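You operate a simulated robot arm through the tools that you are given. There is no shell and no other tool.

Carry out the task below with a simulated robot arm. There is one attempt and no reset: what you move stays moved.

## Task
Put things in order on the top of the parts table. At the end: the small yellow block is on the large blue gloss tin; the beige wooden tag (marked "REORDER") from the top of the parts table stands where the small yellow block stood; the yellow glue roller stands where the beige wooden tag stood; the grey touch pad stands on top of the blue weight; whatever was shut is shut again. Leave all else as you found it, and nothing knocked over.

The check looks at the end state, three seconds after you hand in, the way a careful person would. Anything else that was tipped, shoved, dropped, spilled or broken makes it a failure.

## Robot
A 6-joint arm with a two-finger parallel gripper, fixed in place. Base frame: the origin is on the floor under the middle of its stand, x ahead of it, y to its left, z up; the work surface is at about z = 0.78. Units: m, degrees, N and s.
With the tool pointing down near the work surface it reaches from about 0.26 to 0.68 m from the base axis. Its first joint turns from -66.0 to 66.0 degrees. Payload 2.9 kg.
Tool frame: the origin (TCP) lies between the finger pads and is the grasp point; the fingertips stand 0.03 m ahead of it; z points along the fingers, y is the line along which they close. Largest opening 0.11 m; finger width 0.02, thickness 0.01; the body of the gripper, 0.048 by 0.112 m, starts 0.055 m behind the TCP.
Orientation is told as [roll, pitch, yaw] about the base's x, y, z axes, in that order, counted from this pose: with the fingers straight down and closing along the base's y, the tool's x points along the base's -x, its y along +y and its z along -z.

## Interface
- The arm moves only by the tool play_rows. Its argument "targets" is a list of rows, each a list of 7 numbers: the shift along the tool's x, y, z in mm, then the turn, a rotation vector about the tool's x, y, z in degrees, then the opening in per cent of the stroke, from 0 (shut) to 100 (fully open). In form: [[dx, dy, dz, rx, ry, rz, gripper], ...]. A call has 1 to 20 rows; each row is the pose to reach, as a shift and turn from the pose commanded when the call began, along the tool's axes at that moment. Rows are played at 5 a second. More than 0.05 m and 8.6 degrees between two rows, or a gripper value outside its range, and nothing of the call is played. Where a pose cannot be reached the arm comes as near as it can. A force on the tool above 40 N (or 10 N above the force at the start of the call, whichever is more), or a blocked arm, ends the call early, and 0.2 s more pass. Each finger travels about 0.108 m/s and halts on what it meets, pressing with about 27 N; the grip force reading is that of the motor and also rises with nothing between the fingers. The clock runs only during rows and for 0.2 s after the last one: add rows that repeat a pose to give the fingers time. It gives the time, the measured TCP pose, the force on the tool (base axes), the opening and the grip force at its end, in the units of the frame above (readings bear some noise), with the torque about the TCP (base axes, N m) and any sound that the robot's microphone picked up.
- Cameras (640 x 400 px; columns grow to the right, rows downward): "scene" is fixed at [0.0852, 0.4411, 1.383]; the picture's right is [-0.68, -0.74, 0.00], its down [-0.42, 0.39, -0.82] and it looks along [0.60, -0.55, -0.58] (base axes); focal length 330 px, centre (320, 200). "wrist" rides on the gripper at [0.072, 0.017, -0.103] in the tool frame; the picture's right is [-0.23, 0.97, 0.00], its down [-0.76, -0.18, -0.62] and it looks along [-0.61, -0.14, 0.78] (tool axes); focal length 222 px, centre (320, 200). There is no depth. A picture from a camera that has moved, and an enlarged one, comes with that camera's place and axes in the base frame and with its lens.
- capture(camera): a new picture of that camera. No time passes.
- inspect(camera, box): a new picture of the part [left, top, right, bottom] of that camera's present view, enlarged. No time passes.
- sign_off(): hands the job in; it is judged then, once.

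Nothing tells you positions but the pictures and the camera data. Unless the task says otherwise, let go and move clear before handing in.

The tools are called as a command line: name --pt "numbers of a row" for each row, then --argument value for the rest, lists and objects as JSON in quotes. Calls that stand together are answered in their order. play_rows: Moves the arm, as the interface text tells. Its arguments: {"type":"object","properties":{"targets":{"type":"array"}},"required":["targets"]} The other tools are called the same way: capture (camera) takes a picture; inspect (camera, box) takes an enlarged picture of a part of a camera's view; sign_off () hands the job in.

At the start:

```text
t: 0.0
position: [0.3189, -0.2246, 1.1254]
ee_rot: [0.0, 0.0, 0.0]
ft_force: [0.2, -0.1, -0.1]
ft_torque: [-0.01, -0.01, 0.01]
width: 0.1099
gripper_force: 0.0
```

scene: 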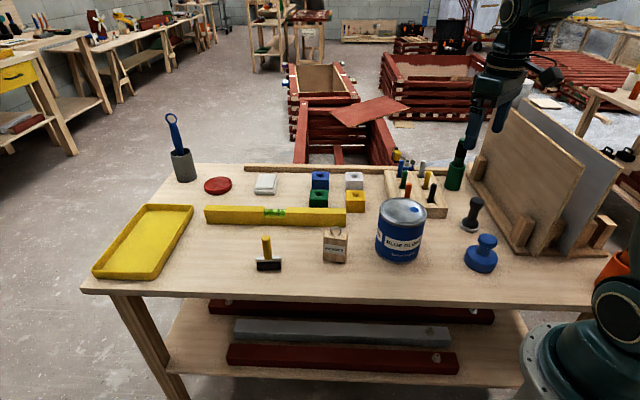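
wrist: 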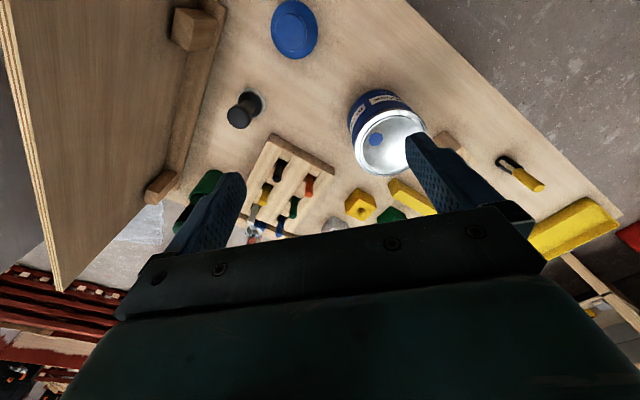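

I see a table with a blue gloss tin, a wooden tag, a glue roller, small coloured blocks, a grey pad, a blue weight and a few other things. I'll look closer before moving anything.

inspect --camera "scene" --box '[220, 150, 380, 250]'

inspect --camera "scene" --box '[360, 180, 520, 280]'

inspect --camera "scene" --box '[230, 200, 390, 300]'

inspect --camera "scene" --box '[360, 120, 520, 220]'

inspect --camera "scene" --box '[80, 100, 280, 290]'

```text
4.00 times, centred on (300, 200) of scene
camera zoom: at [0.0852, 0.4411, 1.383], right [-0.68, -0.74, 0.0], down [-0.42, 0.39, -0.82], along [0.6, -0.55, -0.58], focal length 1321 px, centre (400, 200)
```

zoom: 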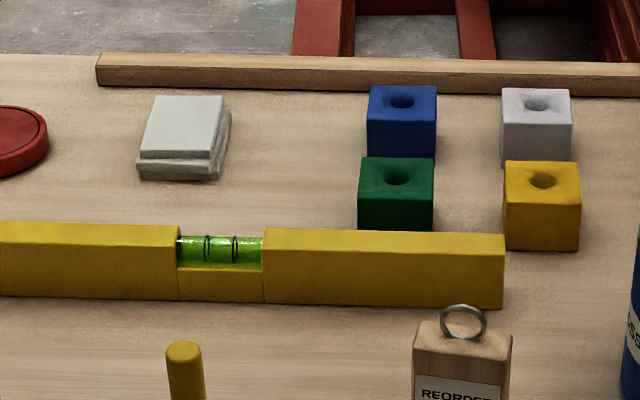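

```text
4.00 times, centred on (440, 230) of scene
camera zoom: at [0.0852, 0.4411, 1.383], right [-0.68, -0.74, 0.0], down [-0.42, 0.39, -0.82], along [0.6, -0.55, -0.58], focal length 1321 px, centre (-160, 80)
```

zoom: 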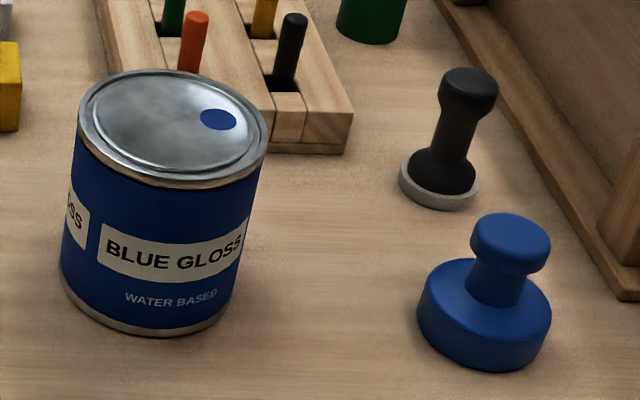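

```text
4.00 times, centred on (310, 250) of scene
camera zoom: at [0.0852, 0.4411, 1.383], right [-0.68, -0.74, 0.0], down [-0.42, 0.39, -0.82], along [0.6, -0.55, -0.58], focal length 1321 px, centre (360, 0)
```

zoom: 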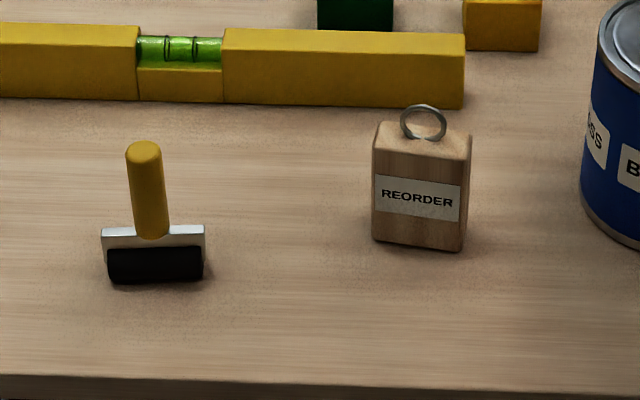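

```text
4.00 times, centred on (440, 170) of scene
camera zoom: at [0.0852, 0.4411, 1.383], right [-0.68, -0.74, 0.0], down [-0.42, 0.39, -0.82], along [0.6, -0.55, -0.58], focal length 1321 px, centre (-160, 320)
```

zoom: 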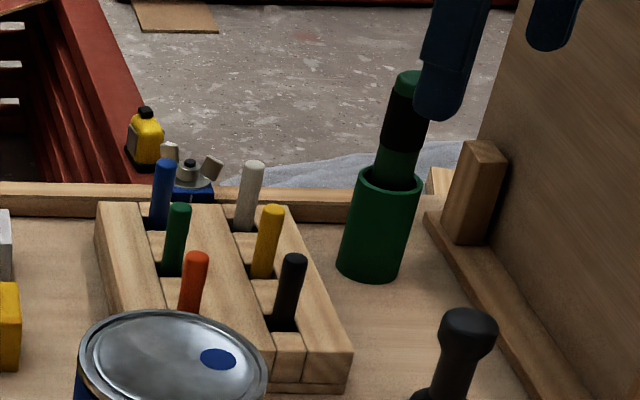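

```text
2.11 times, centred on (180, 195) of scene
camera zoom: at [0.0852, 0.4411, 1.383], right [-0.68, -0.74, 0.0], down [-0.42, 0.39, -0.82], along [0.6, -0.55, -0.58], focal length 696 px, centre (615, 210)
```

zoom: 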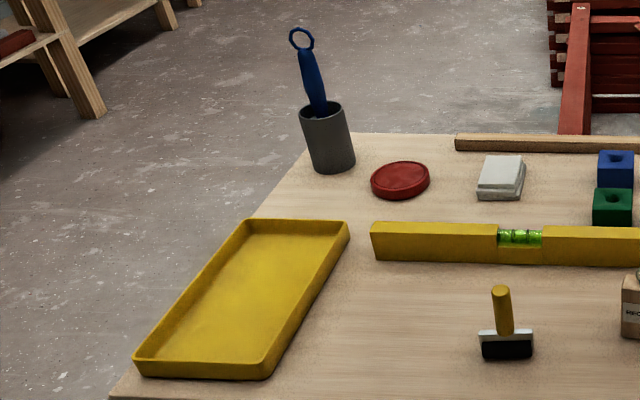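

The tin's lid is at about (0.41, -0.13, 0.90), the yellow block near (0.61, -0.19), the tag near (0.49, 0.01) and the roller near (0.58, 0.15). It isn't clear which object is the "grey touch pad", so I'll look closer before committing.

inspect --camera "wrist" --box '[220, 0, 420, 125]'

inspect --camera "wrist" --box '[320, 80, 480, 240]'

inspect --camera "scene" --box '[250, 160, 290, 200]'

inspect --camera "scene" --box '[440, 180, 520, 280]'

inspect --camera "scene" --box '[460, 0, 640, 400]'

inspect --camera "scene" --box '[100, 290, 580, 400]'

```text
3.20 times, centred on (320, 62) of wrist
camera zoom: at [0.2463, -0.2067, 1.2268], right [0.23, 0.97, 0.0], down [0.76, -0.18, 0.62], along [0.61, -0.14, -0.78], focal length 711 px, centre (320, 640)
```

zoom: 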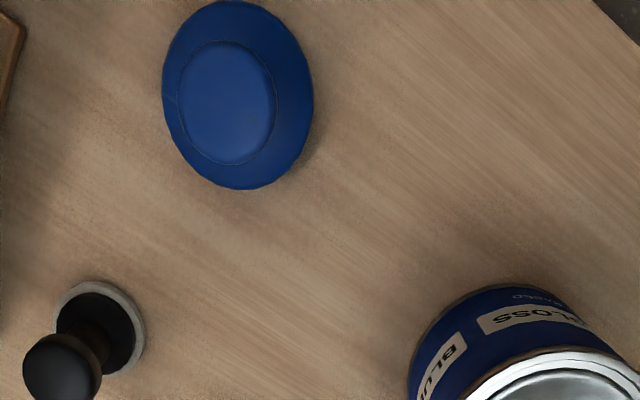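

```text
2.50 times, centred on (400, 160) of wrist
camera zoom: at [0.2463, -0.2067, 1.2268], right [0.23, 0.97, 0.0], down [0.76, -0.18, 0.62], along [0.61, -0.14, -0.78], focal length 555 px, centre (120, 300)
```

zoom: 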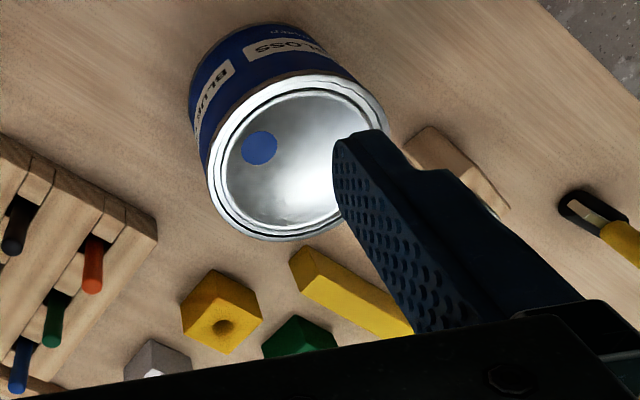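

```text
10.00 times, centred on (270, 180) of scene
camera zoom: at [0.0852, 0.4411, 1.383], right [-0.68, -0.74, 0.0], down [-0.42, 0.39, -0.82], along [0.6, -0.55, -0.58], focal length 3303 px, centre (820, 400)
```

zoom: 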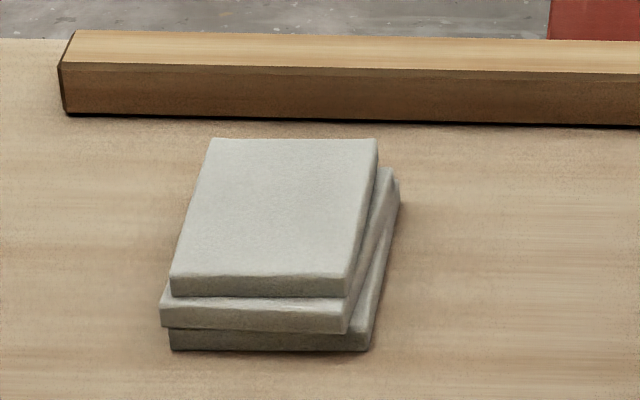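

```text
4.00 times, centred on (480, 230) of scene
camera zoom: at [0.0852, 0.4411, 1.383], right [-0.68, -0.74, 0.0], down [-0.42, 0.39, -0.82], along [0.6, -0.55, -0.58], focal length 1321 px, centre (-320, 80)
```

zoom: 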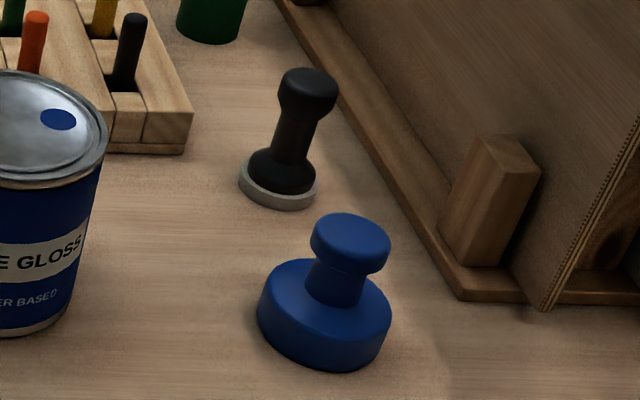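

```text
1.00 times, centred on (550, 200) of scene (not enlarged: the box is as wide or as high as the picture)
camera zoom: at [0.0852, 0.4411, 1.383], right [-0.68, -0.74, 0.0], down [-0.42, 0.39, -0.82], along [0.6, -0.55, -0.58], focal length 330 px, centre (90, 200)
```

zoom: 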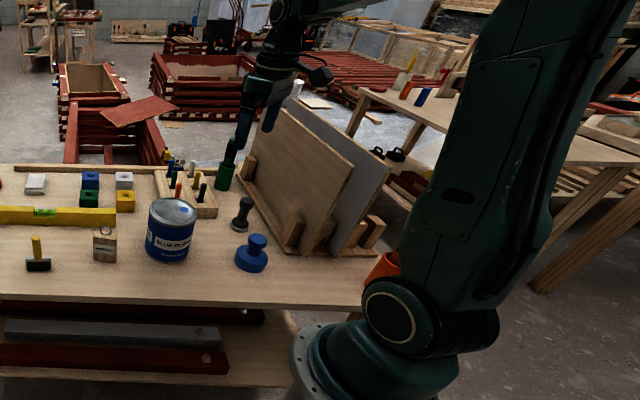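

```text
1.33 times, centred on (340, 345) of scene
camera zoom: at [0.0852, 0.4411, 1.383], right [-0.68, -0.74, 0.0], down [-0.42, 0.39, -0.82], along [0.6, -0.55, -0.58], focal length 440 px, centre (293, 7)
```

zoom: 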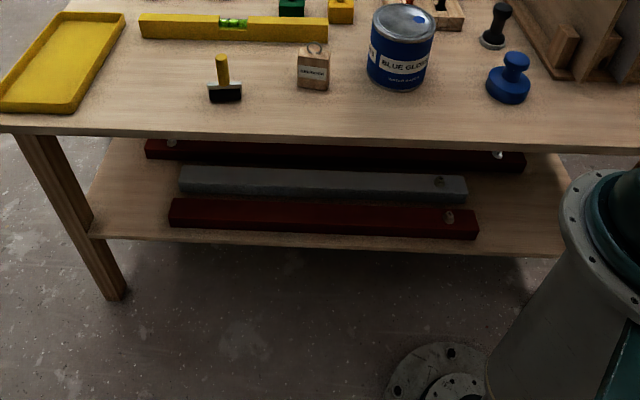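

The grey stack at the back is about 0.88 m away, out of reach, and looks like a pile of wipes. The black-handled applicator with the round grey pad must be the touch pad, and the knobbed blue disc must be the weight. First I'll hover over the yellow block and look through the wrist camera.

play_rows --pt "-29 3 12 0 0 4.5 100" --pt "-59 7 25 0 0 9 100" --pt "-88 10 37 0 0 13.5 100" --pt "-118 14 50 0 0 18 100" --pt "-147 17 62 0 0 22.5 100" --pt "-177 21 75 0 0 27 100" --pt "-206 24 87 0 0 31.5 100" --pt "-236 28 100 0 0 36 100" --pt "-265 31 112 0 0 40.5 100" --pt "-295 35 125 0 0 45 100" --pt "-295 35 125 0 0 45 100"

capture --camera "wrist"

capture --camera "scene"

```text
t: 2.4
position: [0.6134, -0.1903, 1.0009]
ee_rot: [0.1, 0.0, -45.1]
ft_force: [-0.4, -0.2, 0.1]
ft_torque: [-0.02, 0.0, 0.02]
width: 0.1104
gripper_force: 0.0
```

```text
taken
camera wrist: at [0.5745, -0.1256, 1.1018], right [0.85, 0.53, 0.0], down [0.41, -0.66, 0.62], along [0.33, -0.53, -0.78], focal length 222 px, centre (320, 200)
```

wrist: 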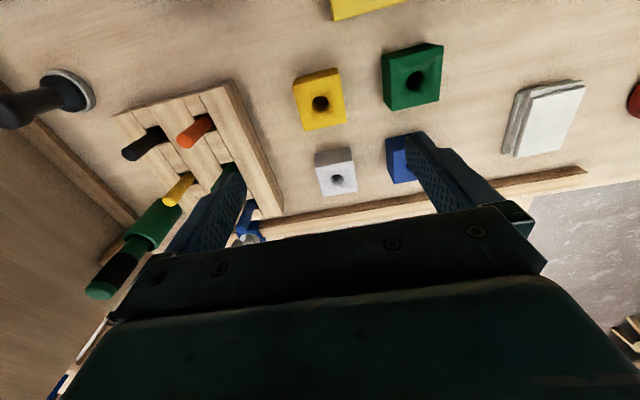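

```text
taken
```

scene: 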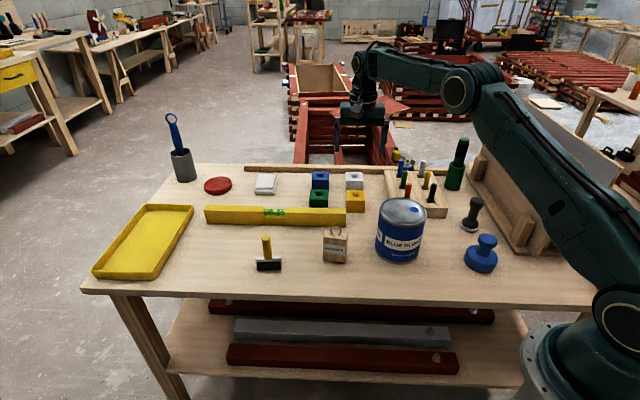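

The wrist view shows the yellow block clearly, with its sides roughly along the closing direction. I'll zoom in to measure its position and yaw.

inspect --camera "wrist" --box '[240, 40, 400, 140]'

inspect --camera "scene" --box '[300, 160, 400, 225]'

```text
4.00 times, centred on (320, 90) of wrist
camera zoom: at [0.5745, -0.1256, 1.1018], right [0.85, 0.53, 0.0], down [0.41, -0.66, 0.62], along [0.33, -0.53, -0.78], focal length 888 px, centre (320, 640)
```

zoom: 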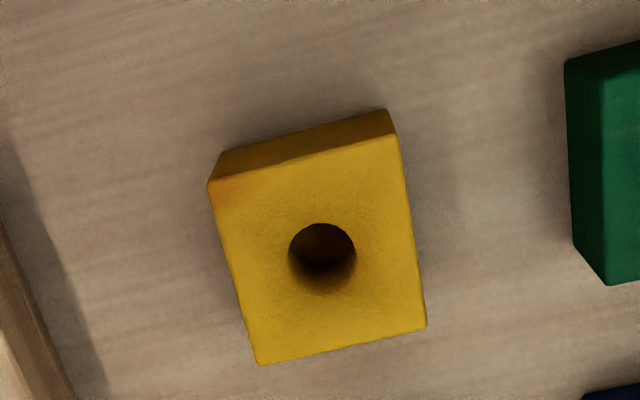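

```text
6.15 times, centred on (350, 192) of scene
camera zoom: at [0.0852, 0.4411, 1.383], right [-0.68, -0.74, 0.0], down [-0.42, 0.39, -0.82], along [0.6, -0.55, -0.58], focal length 2033 px, centre (135, 246)
```

zoom: 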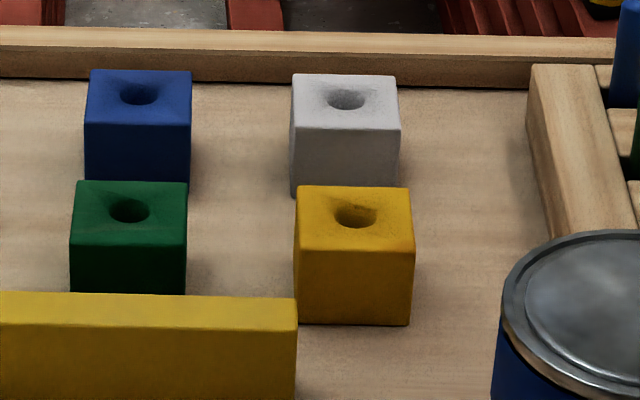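

The yellow block is about 54 mm square and 44 mm tall, centred near (0.615, -0.190), with its sides at 45° in line with the fingers. I'll go straight down to grasp depth with the fingers partly open.

play_rows --pt "-0.7 1.1 35 0 0 0 80" --pt "-0.7 1.1 70 0 0 0 80" --pt "-0.7 1.1 105 0 0 0 80" --pt "-0.7 1.1 135 0 0 0 80" --pt "-0.7 1.1 160 0 0 0 80" --pt "-0.7 1.1 176 0 0 0 80" --pt "-0.7 1.1 186 0 0 0 80" --pt "-0.7 1.1 186 0 0 0 80"

capture --camera "wrist"

inspect --camera "scene" --box '[290, 120, 430, 230]'

```text
t: 4.2
position: [0.6146, -0.1892, 0.8146]
ee_rot: [0.0, 0.0, -45.0]
ft_force: [-0.3, 0.0, 0.2]
ft_torque: [-0.02, -0.01, -0.01]
width: 0.0879
gripper_force: 0.1
```

```text
taken
camera wrist: at [0.575, -0.1249, 0.916], right [0.85, 0.53, 0.0], down [0.41, -0.66, 0.62], along [0.33, -0.53, -0.78], focal length 222 px, centre (320, 200)
```

wrist: 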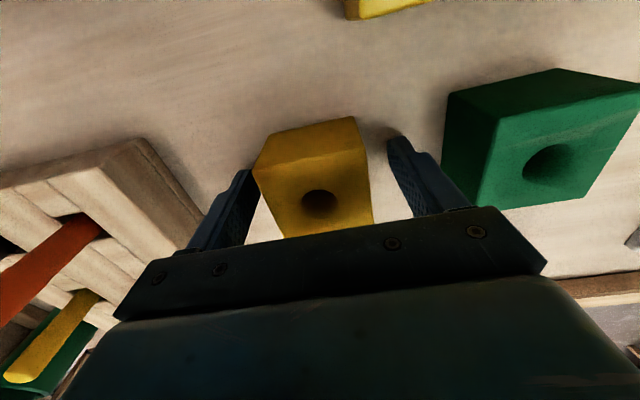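

```text
3.64 times, centred on (360, 175) of scene
camera zoom: at [0.0852, 0.4411, 1.383], right [-0.68, -0.74, 0.0], down [-0.42, 0.39, -0.82], along [0.6, -0.55, -0.58], focal length 1201 px, centre (174, 291)
```

zoom: 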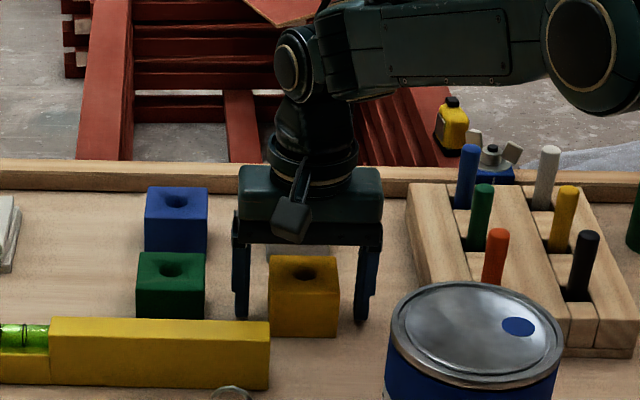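

The block sits centred between the fingers, clear of its neighbours. I'll close on it now.

play_rows --pt "0 0 0 0 0 0 60" --pt "0 0 0 0 0 0 45" --pt "0 0 0 0 0 0 30" --pt "0 0 0 0 0 0 20" --pt "0 0 0 0 0 0 20"

```text
t: 5.4
position: [0.6131, -0.1889, 0.8148]
ee_rot: [0.0, 0.0, -44.9]
ft_force: [-0.2, -0.6, 0.1]
ft_torque: [0.02, -0.03, 0.01]
width: 0.0557
gripper_force: 27.3
```

The grip holds at 55.7 mm. I'll lift the block well clear and carry it to above the tin.

play_rows --pt "0 0 -10 0 0 0 20" --pt "0 0 -35 0 0 0 20" --pt "0 0 -70 0 0 0 20" --pt "0 0 -110 0 0 0 20" --pt "0 0 -150 0 0 0 20" --pt "0 0 -190 0 0 0 20" --pt "15 -8 -205 0 0 0 20" --pt "40 -22 -205 0 0 0 20" --pt "70 -39 -205 0 0 0 20" --pt "100 -56 -205 0 0 0 20" --pt "130 -73 -205 0 0 0 20" --pt "155 -87 -205 0 0 0 20" --pt "173 -97 -205 0 0 0 20" --pt "181.6 -101.4 -205 0 0 0 20" --pt "181.6 -101.4 -205 0 0 0 20"

capture --camera "wrist"

capture --camera "scene"

```text
t: 8.6
position: [0.4152, -0.1322, 1.0212]
ee_rot: [0.0, 0.0, -45.0]
ft_force: [-0.1, 0.1, -0.3]
ft_torque: [-0.03, -0.02, 0.01]
width: 0.0222
gripper_force: 0.1
```

```text
taken
camera wrist: at [0.3751, -0.0687, 1.1223], right [0.85, 0.53, 0.0], down [0.41, -0.66, 0.62], along [0.33, -0.53, -0.78], focal length 222 px, centre (320, 200)
```

wrist: 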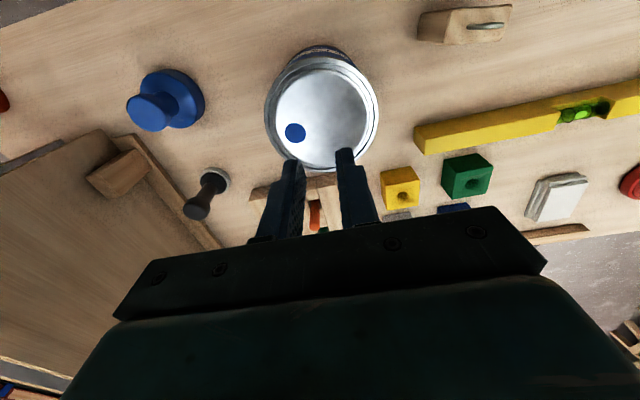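

```text
taken
```

scene: 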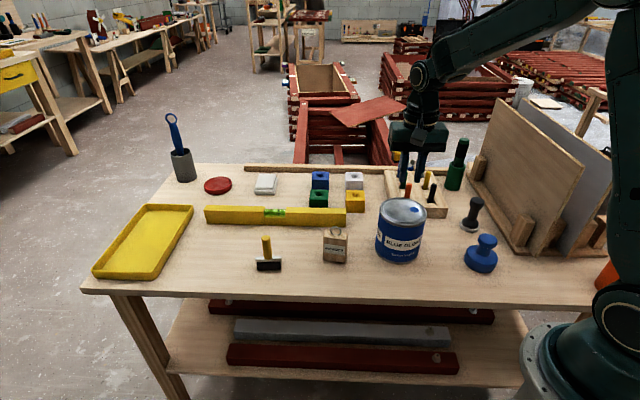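

The fingers came up empty: the opening reads 22 mm and the block is still near its old spot. I'll check exactly where it is and whether it moved.

inspect --camera "scene" --box '[300, 160, 400, 225]'

inspect --camera "wrist" --box '[360, 130, 520, 230]'

inspect --camera "wrist" --box '[240, 30, 400, 190]'

inspect --camera "scene" --box '[360, 80, 460, 200]'

```text
6.15 times, centred on (350, 192) of scene
camera zoom: at [0.0851, 0.4411, 1.383], right [-0.68, -0.74, 0.0], down [-0.42, 0.39, -0.82], along [0.6, -0.55, -0.58], focal length 2033 px, centre (135, 246)
```

zoom: 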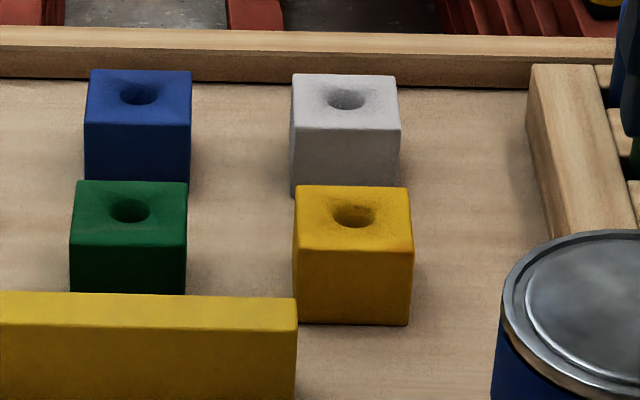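

```text
4.00 times, centred on (440, 180) of wrist
camera zoom: at [0.3751, -0.0687, 1.1223], right [0.85, 0.53, 0.0], down [0.41, -0.66, 0.62], along [0.33, -0.53, -0.78], focal length 888 px, centre (-160, 280)
```

zoom: 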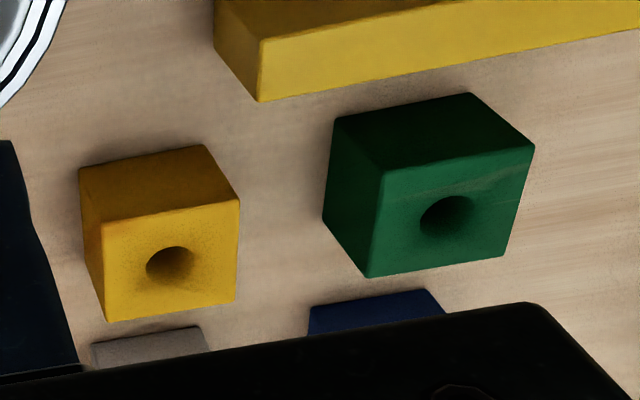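

```text
2.50 times, centred on (320, 110) of wrist
camera zoom: at [0.3751, -0.0687, 1.1223], right [0.85, 0.53, 0.0], down [0.41, -0.66, 0.62], along [0.33, -0.53, -0.78], focal length 555 px, centre (320, 425)
```

zoom: 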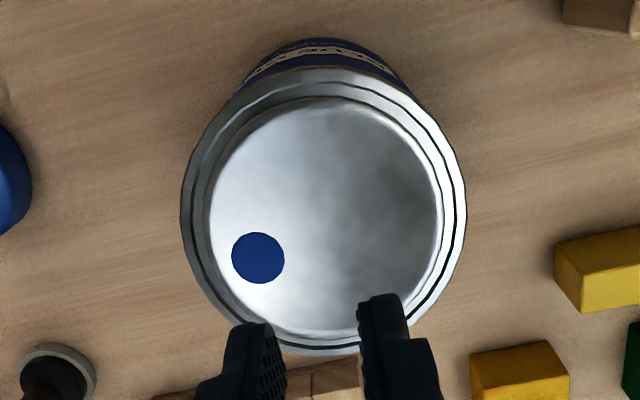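

```text
3.33 times, centred on (410, 140) of scene
camera zoom: at [0.0851, 0.4411, 1.383], right [-0.68, -0.74, 0.0], down [-0.42, 0.39, -0.82], along [0.6, -0.55, -0.58], focal length 1101 px, centre (20, 400)
```

zoom: 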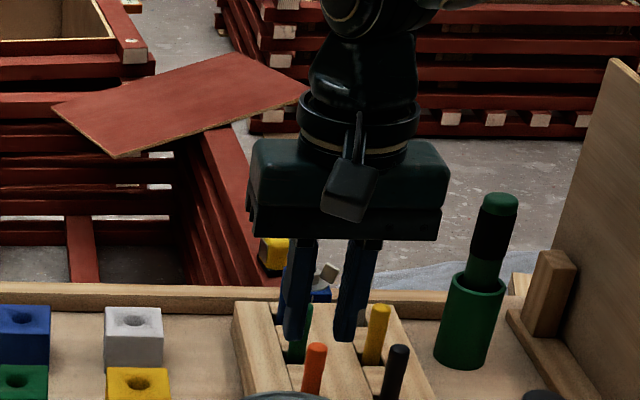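

The block slipped out at the start of the lift but is still in place, within 1 mm. I'll go back, grip it again at the same spot with a full-close command, and lift very slowly while watching the force.

play_rows --pt "-20 11 0 0 0 0 40" --pt "-50 28 0 0 0 0 80" --pt "-80 45 0 0 0 0 80" --pt "-110 62 0 0 0 0 80" --pt "-140 79 0 0 0 0 80" --pt "-165 92 0 0 0 0 80" --pt "-181.4 101.5 15 0 0 0 80" --pt "-181.4 101.5 50 0 0 0 80" --pt "-181.4 101.5 90 0 0 0 80" --pt "-181.4 101.5 130 0 0 0 80" --pt "-181.4 101.5 165 0 0 0 80" --pt "-181.4 101.5 190 0 0 0 80" --pt "-181.4 101.5 207 0 0 0 80" --pt "-181.4 101.5 207 0 0 0 80"

capture --camera "wrist"

inspect --camera "scene" --box '[300, 140, 400, 225]'

```text
t: 11.6
position: [0.6189, -0.191, 0.8117]
ee_rot: [0.0, 0.0, -45.0]
ft_force: [-1.0, 0.9, -0.4]
ft_torque: [-0.01, -0.01, -0.01]
width: 0.088
gripper_force: 0.0
```

```text
taken
camera wrist: at [0.578, -0.127, 0.9132], right [0.85, 0.53, 0.0], down [0.41, -0.66, 0.62], along [0.33, -0.53, -0.78], focal length 222 px, centre (320, 200)
```

wrist: 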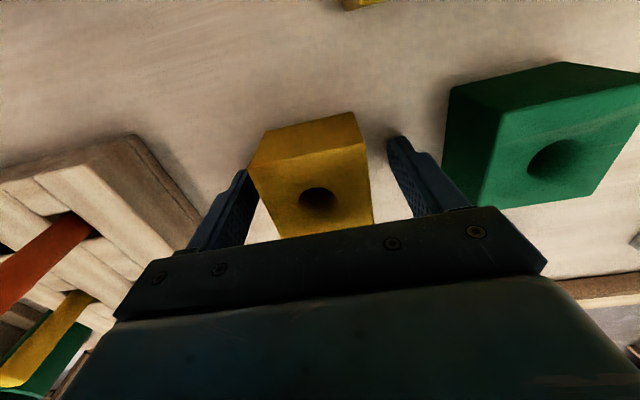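

```text
4.71 times, centred on (350, 182) of scene
camera zoom: at [0.0852, 0.4411, 1.383], right [-0.68, -0.74, 0.0], down [-0.42, 0.39, -0.82], along [0.6, -0.55, -0.58], focal length 1554 px, centre (179, 282)
```

zoom: 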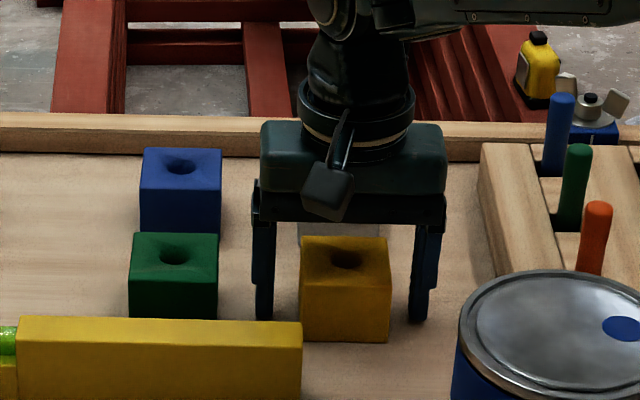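

The TCP is about 3 mm past the block's centre, so I'll correct that, close fully and lift only a few millimetres to check the grip.

play_rows --pt "3.2 -1 -1.5 0 0 0 80" --pt "3.2 -1 -1.5 0 0 0 65" --pt "3.2 -1 -1.5 0 0 0 55" --pt "3.2 -1 -1.5 0 0 0 45" --pt "3.2 -1 -1.5 0 0 0 20" --pt "3.2 -1 -1.5 0 0 0 0" --pt "3.2 -1 -1.5 0 0 0 0" --pt "3.2 -1 -1.5 0 0 0 0" --pt "3.2 -1 -1.5 0 0 0 0"

```text
t: 13.6
position: [0.6144, -0.1878, 0.8135]
ee_rot: [0.1, 0.0, -45.0]
ft_force: [0.2, -0.5, 0.0]
ft_torque: [0.0, -0.02, 0.01]
width: 0.0556
gripper_force: 27.6
```

play_rows --pt "0 0 -1 0 0 0 0" --pt "0 0 -2 0 0 0 0" --pt "0 0 -3 0 0 0 0" --pt "0 0 -4 0 0 0 0" --pt "0 0 -5 0 0 0 0" --pt "0 0 -6 0 0 0 0"

inspect --camera "scene" --box '[300, 140, 400, 225]'

inspect --camera "wrist" --box '[200, 80, 440, 240]'

```text
t: 15.0
position: [0.6123, -0.1864, 0.8201]
ee_rot: [0.1, 0.0, -45.0]
ft_force: [-0.2, -0.1, -0.4]
ft_torque: [-0.02, 0.03, 0.0]
width: 0.0556
gripper_force: 26.9
```

```text
4.71 times, centred on (350, 182) of scene
camera zoom: at [0.0852, 0.4411, 1.383], right [-0.68, -0.74, 0.0], down [-0.42, 0.39, -0.82], along [0.6, -0.55, -0.58], focal length 1554 px, centre (179, 282)
```

zoom: 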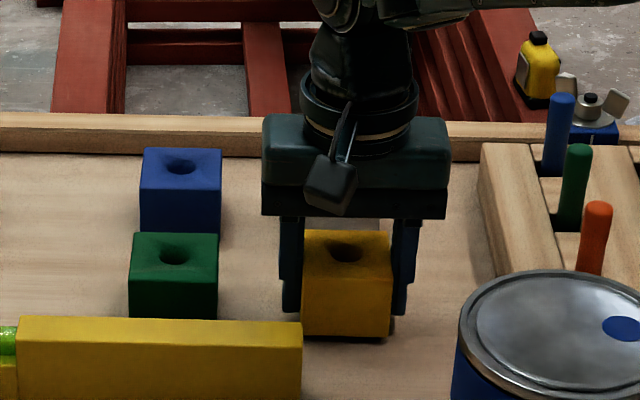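

```text
2.50 times, centred on (320, 160) of wrist
camera zoom: at [0.5731, -0.1233, 0.9212], right [0.85, 0.53, 0.0], down [0.41, -0.66, 0.62], along [0.33, -0.53, -0.78], focal length 555 px, centre (320, 300)
```

zoom: 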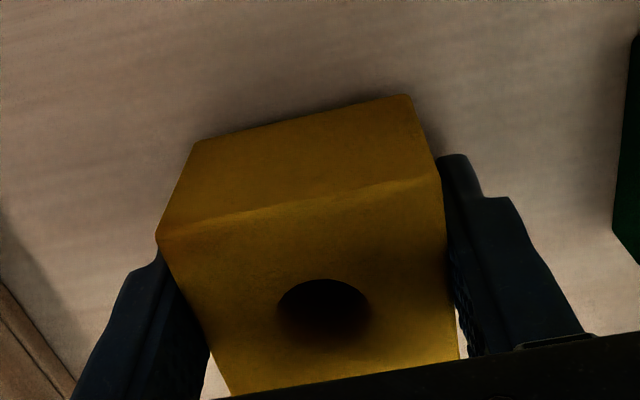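

It's holding: the block has come up about 6 mm with the fingers. I'll keep lifting slowly and watch the opening.

play_rows --pt "0 0 -3 0 0 0 0" --pt "0 0 -6 0 0 0 0" --pt "0 0 -9 0 0 0 0" --pt "0 0 -12 0 0 0 0" --pt "0 0 -15 0 0 0 0" --pt "0 0 -18 0 0 0 0" --pt "0 0 -21 0 0 0 0" --pt "0 0 -24 0 0 0 0"

inspect --camera "scene" --box '[300, 140, 400, 225]'

```text
t: 16.8
position: [0.6112, -0.1869, 0.8445]
ee_rot: [0.0, -0.1, -45.1]
ft_force: [-0.1, -0.5, -0.9]
ft_torque: [-0.01, 0.02, 0.02]
width: 0.0555
gripper_force: 26.8
```

```text
4.71 times, centred on (350, 182) of scene
camera zoom: at [0.0852, 0.4411, 1.383], right [-0.68, -0.74, 0.0], down [-0.42, 0.39, -0.82], along [0.6, -0.55, -0.58], focal length 1554 px, centre (179, 282)
```

zoom: 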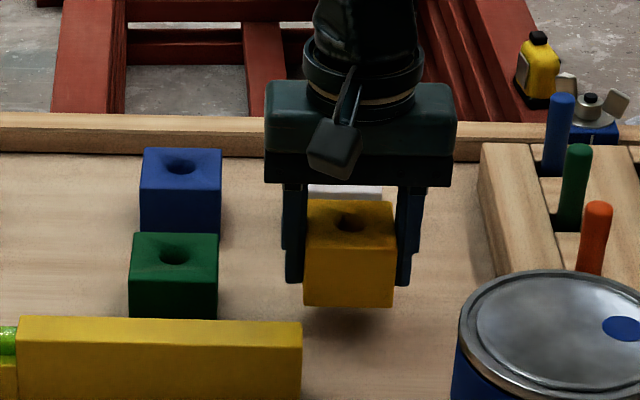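

The block is held securely, so the first slip was probably from lifting too fast. I'll keep raising it at a gentle pace.

play_rows --pt "0 0 -5 0 0 0 0" --pt "0 0 -12 0 0 0 0" --pt "0 0 -20 0 0 0 0" --pt "0 0 -28 0 0 0 0" --pt "0 0 -36 0 0 0 0" --pt "0 0 -44 0 0 0 0" --pt "0 0 -52 0 0 0 0" --pt "0 0 -60 0 0 0 0" --pt "0 0 -68 0 0 0 0" --pt "0 0 -76 0 0 0 0" --pt "0 0 -84 0 0 0 0" --pt "0 0 -92 0 0 0 0" --pt "0 0 -100 0 0 0 0" --pt "0 0 -108 0 0 0 0" --pt "0 0 -116 0 0 0 0" --pt "0 0 -124 0 0 0 0" --pt "0 0 -132 0 0 0 0" --pt "0 0 -138 0 0 0 0" --pt "0 0 -142 0 0 0 0" --pt "0 0 -142 0 0 0 0"

inspect --camera "scene" --box '[300, 100, 440, 225]'

```text
t: 21.0
position: [0.6116, -0.1876, 0.9848]
ee_rot: [0.0, 0.0, -45.1]
ft_force: [-0.5, -0.5, -1.6]
ft_torque: [0.01, 0.0, -0.01]
width: 0.0557
gripper_force: 26.9
```

```text
3.20 times, centred on (370, 162) of scene
camera zoom: at [0.0852, 0.4411, 1.383], right [-0.68, -0.74, 0.0], down [-0.42, 0.39, -0.82], along [0.6, -0.55, -0.58], focal length 1057 px, centre (160, 320)
```

zoom: 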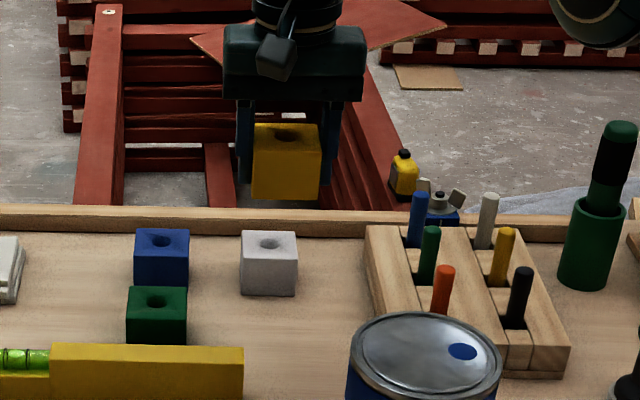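

The block is at height in the gripper. I'll carry it gently to above the tin, near (0.416, -0.135).

play_rows --pt "4 -2.3 0 0 0 0 0" --pt "11 -6.4 0 0 0 0 0" --pt "21 -12.1 0 0 0 0 0" --pt "32 -18.5 0 0 0 0 0" --pt "43 -24.9 0 0 0 0 0" --pt "54 -31.2 0 0 0 0 0" --pt "65 -37.6 0 0 0 0 0" --pt "76 -44 0 0 0 0 0" --pt "87 -50.3 0 0 0 0 0" --pt "98 -56.7 0 0 0 0 0" --pt "109 -63 0 0 0 0 0" --pt "120 -69.4 0 0 0 0 0" --pt "131 -75.8 0 0 0 0 0" --pt "142 -82.1 0 0 0 0 0" --pt "153 -88.5 0 0 0 0 0" --pt "163 -94.3 0 0 0 0 0" --pt "170 -98.3 0 0 0 0 0" --pt "174 -100.6 0 0 0 0 0" --pt "175.3 -101.4 0 0 0 0 0" --pt "175.3 -101.4 0 0 0 0 0"

capture --camera "wrist"

inspect --camera "scene" --box '[340, 110, 480, 280]'

```text
t: 25.2
position: [0.4164, -0.1353, 0.985]
ee_rot: [0.0, 0.1, -45.1]
ft_force: [0.0, -0.1, -0.7]
ft_torque: [0.01, -0.02, -0.02]
width: 0.056
gripper_force: 27.0
```

```text
taken
camera wrist: at [0.3767, -0.0718, 1.0865], right [0.85, 0.53, 0.0], down [0.41, -0.66, 0.62], along [0.33, -0.53, -0.78], focal length 222 px, centre (320, 200)
```

wrist: 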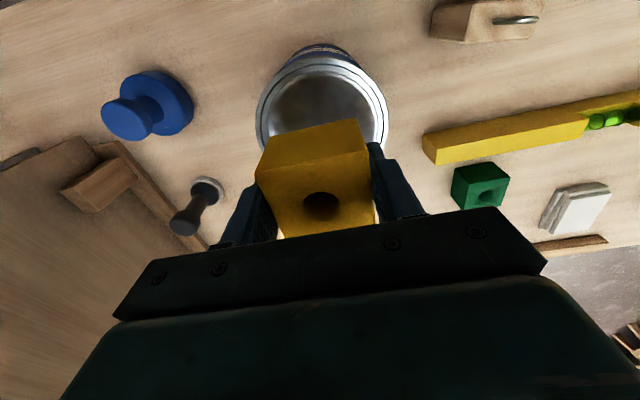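

```text
2.35 times, centred on (410, 195) of scene
camera zoom: at [0.0852, 0.4411, 1.383], right [-0.68, -0.74, 0.0], down [-0.42, 0.39, -0.82], along [0.6, -0.55, -0.58], focal length 777 px, centre (108, 212)
```

zoom: 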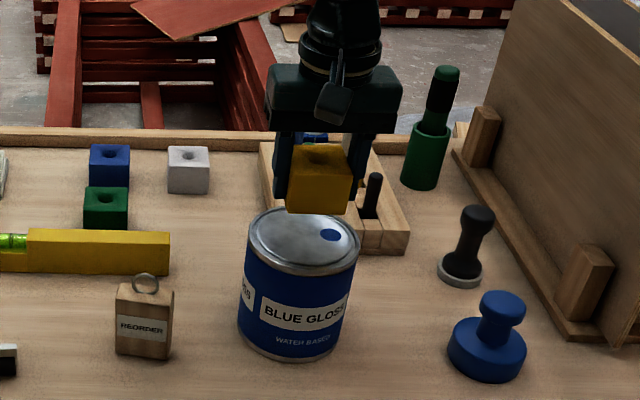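

The block is centred over the lid. I'll lower it gently to just above contact and check.

play_rows --pt "0 0 5 0 0 0 0" --pt "0 0 12 0 0 0 0" --pt "0 0 20 0 0 0 0" --pt "0 0 27 0 0 0 0" --pt "0 0 33 0 0 0 0" --pt "0 0 38 0 0 0 0" --pt "0 0 42 0 0 0 0" --pt "0 0 42 0 0 0 0"

inspect --camera "scene" --box '[350, 150, 450, 280]'

inspect --camera "wrist" --box '[200, 20, 440, 240]'

```text
t: 27.0
position: [0.4158, -0.1341, 0.9453]
ee_rot: [-0.1, 0.0, -45.0]
ft_force: [0.3, -0.5, -1.1]
ft_torque: [-0.04, 0.02, 0.01]
width: 0.0559
gripper_force: 27.0
```

```text
3.08 times, centred on (400, 215) of scene
camera zoom: at [0.0852, 0.4411, 1.383], right [-0.68, -0.74, 0.0], down [-0.42, 0.39, -0.82], along [0.6, -0.55, -0.58], focal length 1016 px, centre (74, 154)
```

zoom: 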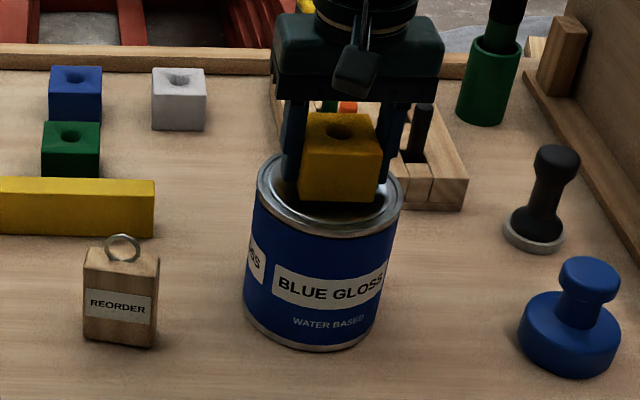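

```text
1.82 times, centred on (320, 130) of wrist
camera zoom: at [0.3769, -0.0707, 1.0454], right [0.85, 0.53, 0.0], down [0.41, -0.66, 0.62], along [0.33, -0.53, -0.78], focal length 404 px, centre (320, 327)
```

zoom: 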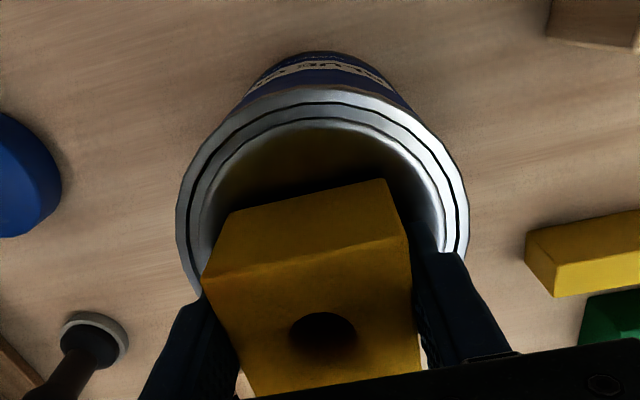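

play_rows --pt "0 0 2 0 0 0 0" --pt "0 0 4 0 0 0 0" --pt "0 0 5 0 0 0 0" --pt "0 0 6 0 0 0 0" --pt "0 0 7 0 0 0 0"

inspect --camera "scene" --box '[370, 170, 440, 240]'

```text
t: 28.2
position: [0.4175, -0.1367, 0.9383]
ee_rot: [0.1, -0.2, -45.1]
ft_force: [0.3, -2.7, 28.9]
ft_torque: [-0.27, 0.34, 0.1]
width: 0.0558
gripper_force: 27.3
```

```text
5.71 times, centred on (405, 205) of scene
camera zoom: at [0.0848, 0.4412, 1.383], right [-0.68, -0.74, 0.0], down [-0.42, 0.39, -0.82], along [0.6, -0.55, -0.58], focal length 1888 px, centre (-166, 171)
```

zoom: 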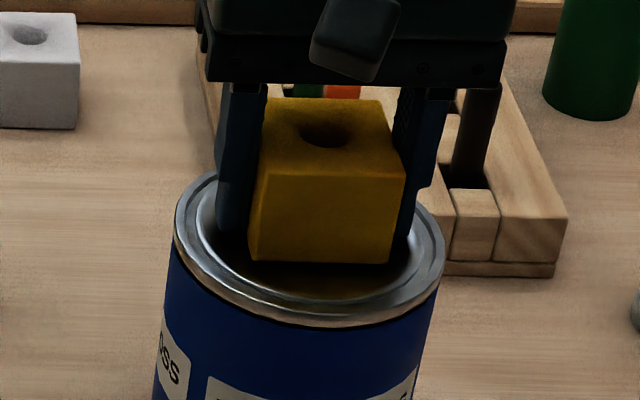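

Contact made, at about 29 N. I'll ease off slightly before letting go.

play_rows --pt "0 0 -0.7 0 0 0 0" --pt "0 0 -1.2 0 0 0 0" --pt "0 0 -1.2 0 0 0 0"

inspect --camera "scene" --box '[370, 170, 440, 240]'

```text
t: 29.0
position: [0.4174, -0.1352, 0.9395]
ee_rot: [0.1, -0.2, -44.9]
ft_force: [6.0, -5.2, 21.1]
ft_torque: [-0.48, -0.33, 0.07]
width: 0.0558
gripper_force: 27.4
```

```text
5.71 times, centred on (405, 205) of scene
camera zoom: at [0.0851, 0.4411, 1.383], right [-0.68, -0.74, 0.0], down [-0.42, 0.39, -0.82], along [0.6, -0.55, -0.58], focal length 1888 px, centre (-166, 171)
```

zoom: 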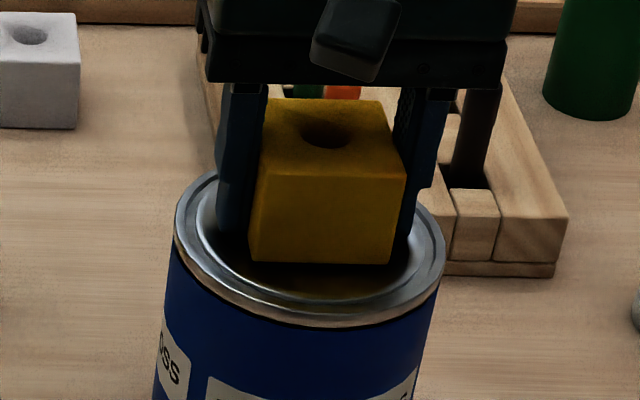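

play_rows --pt "0 0 -0.5 0 0 0 0" --pt "0 0 -1 0 0 0 0" --pt "0 0 -1 0 0 0 0" --pt "0 0 -1 0 0 0 0"

inspect --camera "wrist" --box '[200, 20, 440, 240]'

```text
t: 30.0
position: [0.416, -0.1339, 0.9388]
ee_rot: [0.1, 0.0, -45.0]
ft_force: [3.3, -2.4, 11.3]
ft_torque: [-0.35, -0.41, 0.0]
width: 0.0554
gripper_force: 26.8
```

```text
1.82 times, centred on (320, 130) of wrist
camera zoom: at [0.3766, -0.0704, 1.0396], right [0.85, 0.53, 0.0], down [0.41, -0.66, 0.62], along [0.33, -0.53, -0.78], focal length 404 px, centre (320, 327)
```

zoom: 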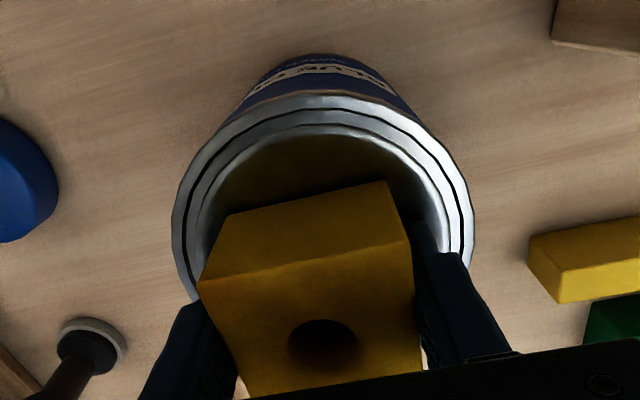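

inspect --camera "scene" --box '[385, 180, 425, 220]'

inspect --camera "wrist" --box '[260, 60, 380, 220]'

```text
10.00 times, centred on (405, 200) of scene
camera zoom: at [0.0851, 0.4411, 1.383], right [-0.68, -0.74, 0.0], down [-0.42, 0.39, -0.82], along [0.6, -0.55, -0.58], focal length 3303 px, centre (-530, 200)
```

zoom: 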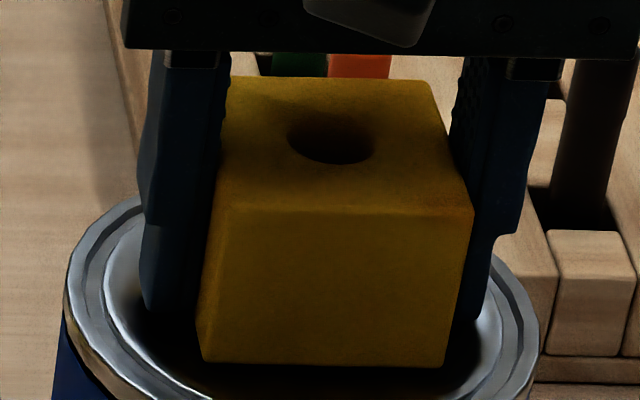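

```text
2.50 times, centred on (320, 140) of wrist
camera zoom: at [0.3766, -0.0704, 1.0396], right [0.85, 0.53, 0.0], down [0.41, -0.66, 0.62], along [0.33, -0.53, -0.78], focal length 555 px, centre (320, 350)
```

zoom: 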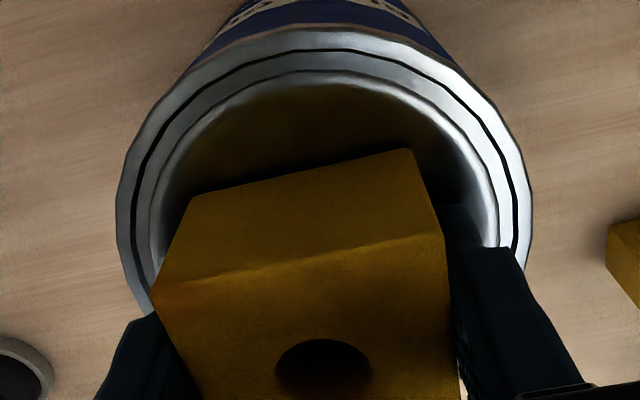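

The block sits inside the lid's recess and looks nearly flat. I'll take off the remaining press, then open the fingers just enough to clear.

play_rows --pt "0 0 -0.5 0 0 0 0" --pt "0 0 -0.8 0 0 0 0" --pt "0 0 -0.8 0 0 0 0"

```text
t: 30.8
position: [0.4171, -0.1347, 0.9378]
ee_rot: [-0.1, 0.2, -45.0]
ft_force: [-0.2, 0.0, -1.4]
ft_torque: [0.03, -0.02, -0.03]
width: 0.0556
gripper_force: 27.3
```

play_rows --pt "0 0 0.3 0 0 0 0" --pt "0 0 0.3 0 0 0 52" --pt "0 0 0.3 0 0 0 56" --pt "0 0 0.3 0 0 0 60" --pt "0 0 0.3 0 0 0 62" --pt "0 0 0.3 0 0 0 62"

inspect --camera "scene" --box '[370, 170, 440, 240]'

inspect --camera "wrist" --box '[200, 60, 440, 220]'

```text
t: 32.2
position: [0.4158, -0.1347, 0.9381]
ee_rot: [0.0, 0.0, -45.0]
ft_force: [-0.3, 0.4, 0.0]
ft_torque: [0.02, -0.03, -0.01]
width: 0.0685
gripper_force: 0.0
```

```text
5.71 times, centred on (405, 205) of scene
camera zoom: at [0.0852, 0.4411, 1.383], right [-0.68, -0.74, 0.0], down [-0.42, 0.39, -0.82], along [0.6, -0.55, -0.58], focal length 1888 px, centre (-166, 171)
```

zoom: 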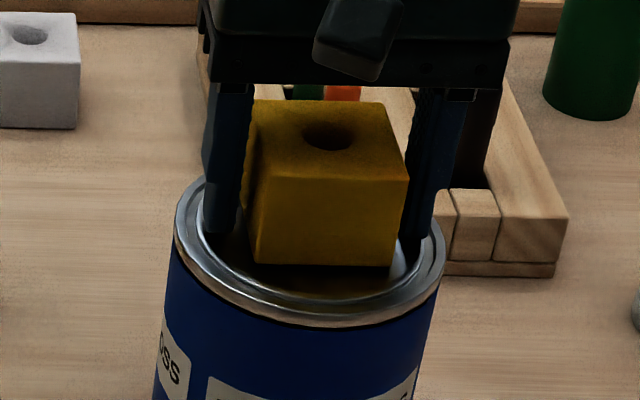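

```text
2.50 times, centred on (320, 140) of wrist
camera zoom: at [0.3767, -0.0711, 1.0402], right [0.85, 0.53, 0.0], down [0.41, -0.66, 0.62], along [0.33, -0.53, -0.78], focal length 555 px, centre (320, 350)
```

zoom: 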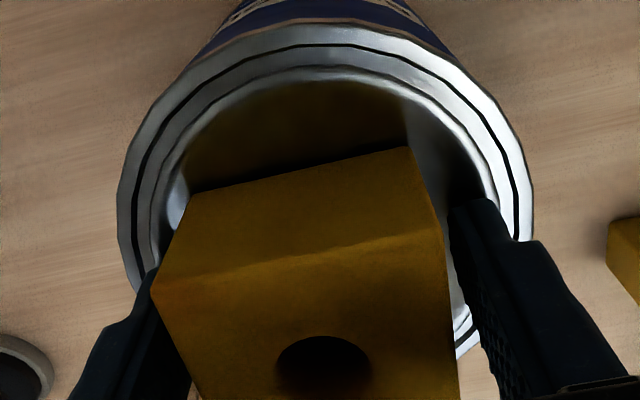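

Released. I'll lift straight up slowly and confirm the block stays put.

play_rows --pt "0 0 -5 0 0 0 62" --pt "0 0 -12 0 0 0 62" --pt "0 0 -22 0 0 0 62" --pt "0 0 -35 0 0 0 64" --pt "0 0 -55 0 0 0 66" --pt "0 0 -80 0 0 0 70" --pt "0 0 -110 0 0 0 75" --pt "0 0 -110 0 0 0 75"

inspect --camera "scene" --box '[350, 150, 450, 280]'

capture --camera "wrist"

```text
t: 34.0
position: [0.4167, -0.1353, 1.0515]
ee_rot: [0.0, -0.1, -45.0]
ft_force: [0.0, 0.5, 0.4]
ft_torque: [0.0, 0.02, -0.03]
width: 0.0823
gripper_force: 0.1
```

```text
3.08 times, centred on (400, 215) of scene
camera zoom: at [0.0852, 0.4411, 1.383], right [-0.68, -0.74, 0.0], down [-0.42, 0.39, -0.82], along [0.6, -0.55, -0.58], focal length 1016 px, centre (74, 154)
```

zoom: 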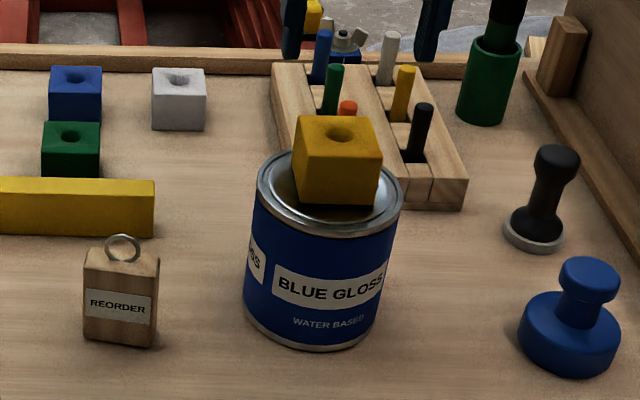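

```text
taken
camera wrist: at [0.3762, -0.0718, 1.1531], right [0.85, 0.53, 0.0], down [0.41, -0.66, 0.62], along [0.33, -0.53, -0.78], focal length 222 px, centre (320, 200)
```

wrist: 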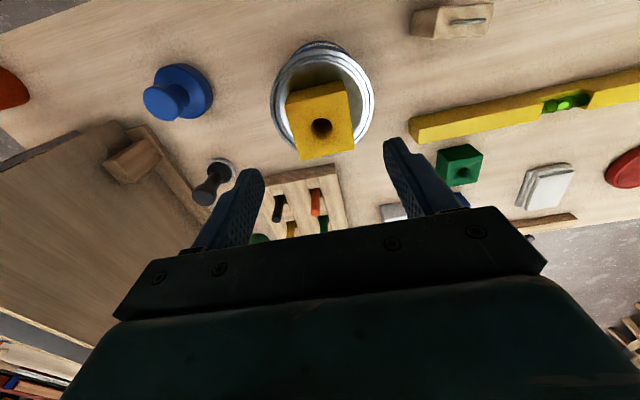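

inspect --camera "wrist" --box '[250, 30, 390, 170]'

inspect --camera "scene" --box '[370, 175, 435, 240]'

```text
2.86 times, centred on (320, 100) of wrist
camera zoom: at [0.3762, -0.0718, 1.1531], right [0.85, 0.53, 0.0], down [0.41, -0.66, 0.62], along [0.33, -0.53, -0.78], focal length 635 px, centre (320, 486)
```

zoom: 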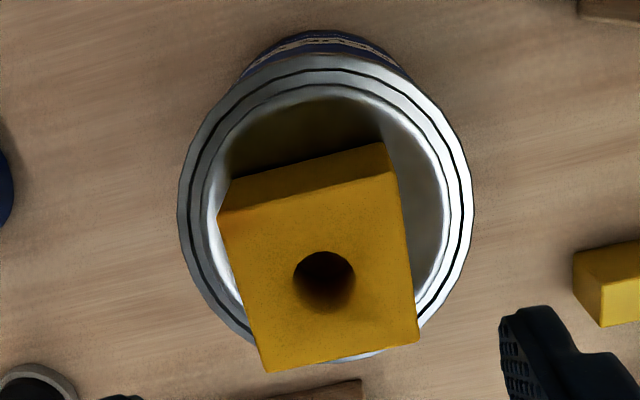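

```text
6.15 times, centred on (402, 208) of scene
camera zoom: at [0.0852, 0.4411, 1.383], right [-0.68, -0.74, 0.0], down [-0.42, 0.39, -0.82], along [0.6, -0.55, -0.58], focal length 2033 px, centre (-188, 154)
```

zoom: 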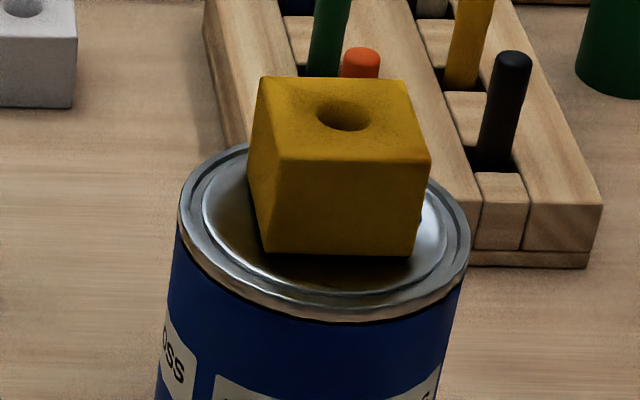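

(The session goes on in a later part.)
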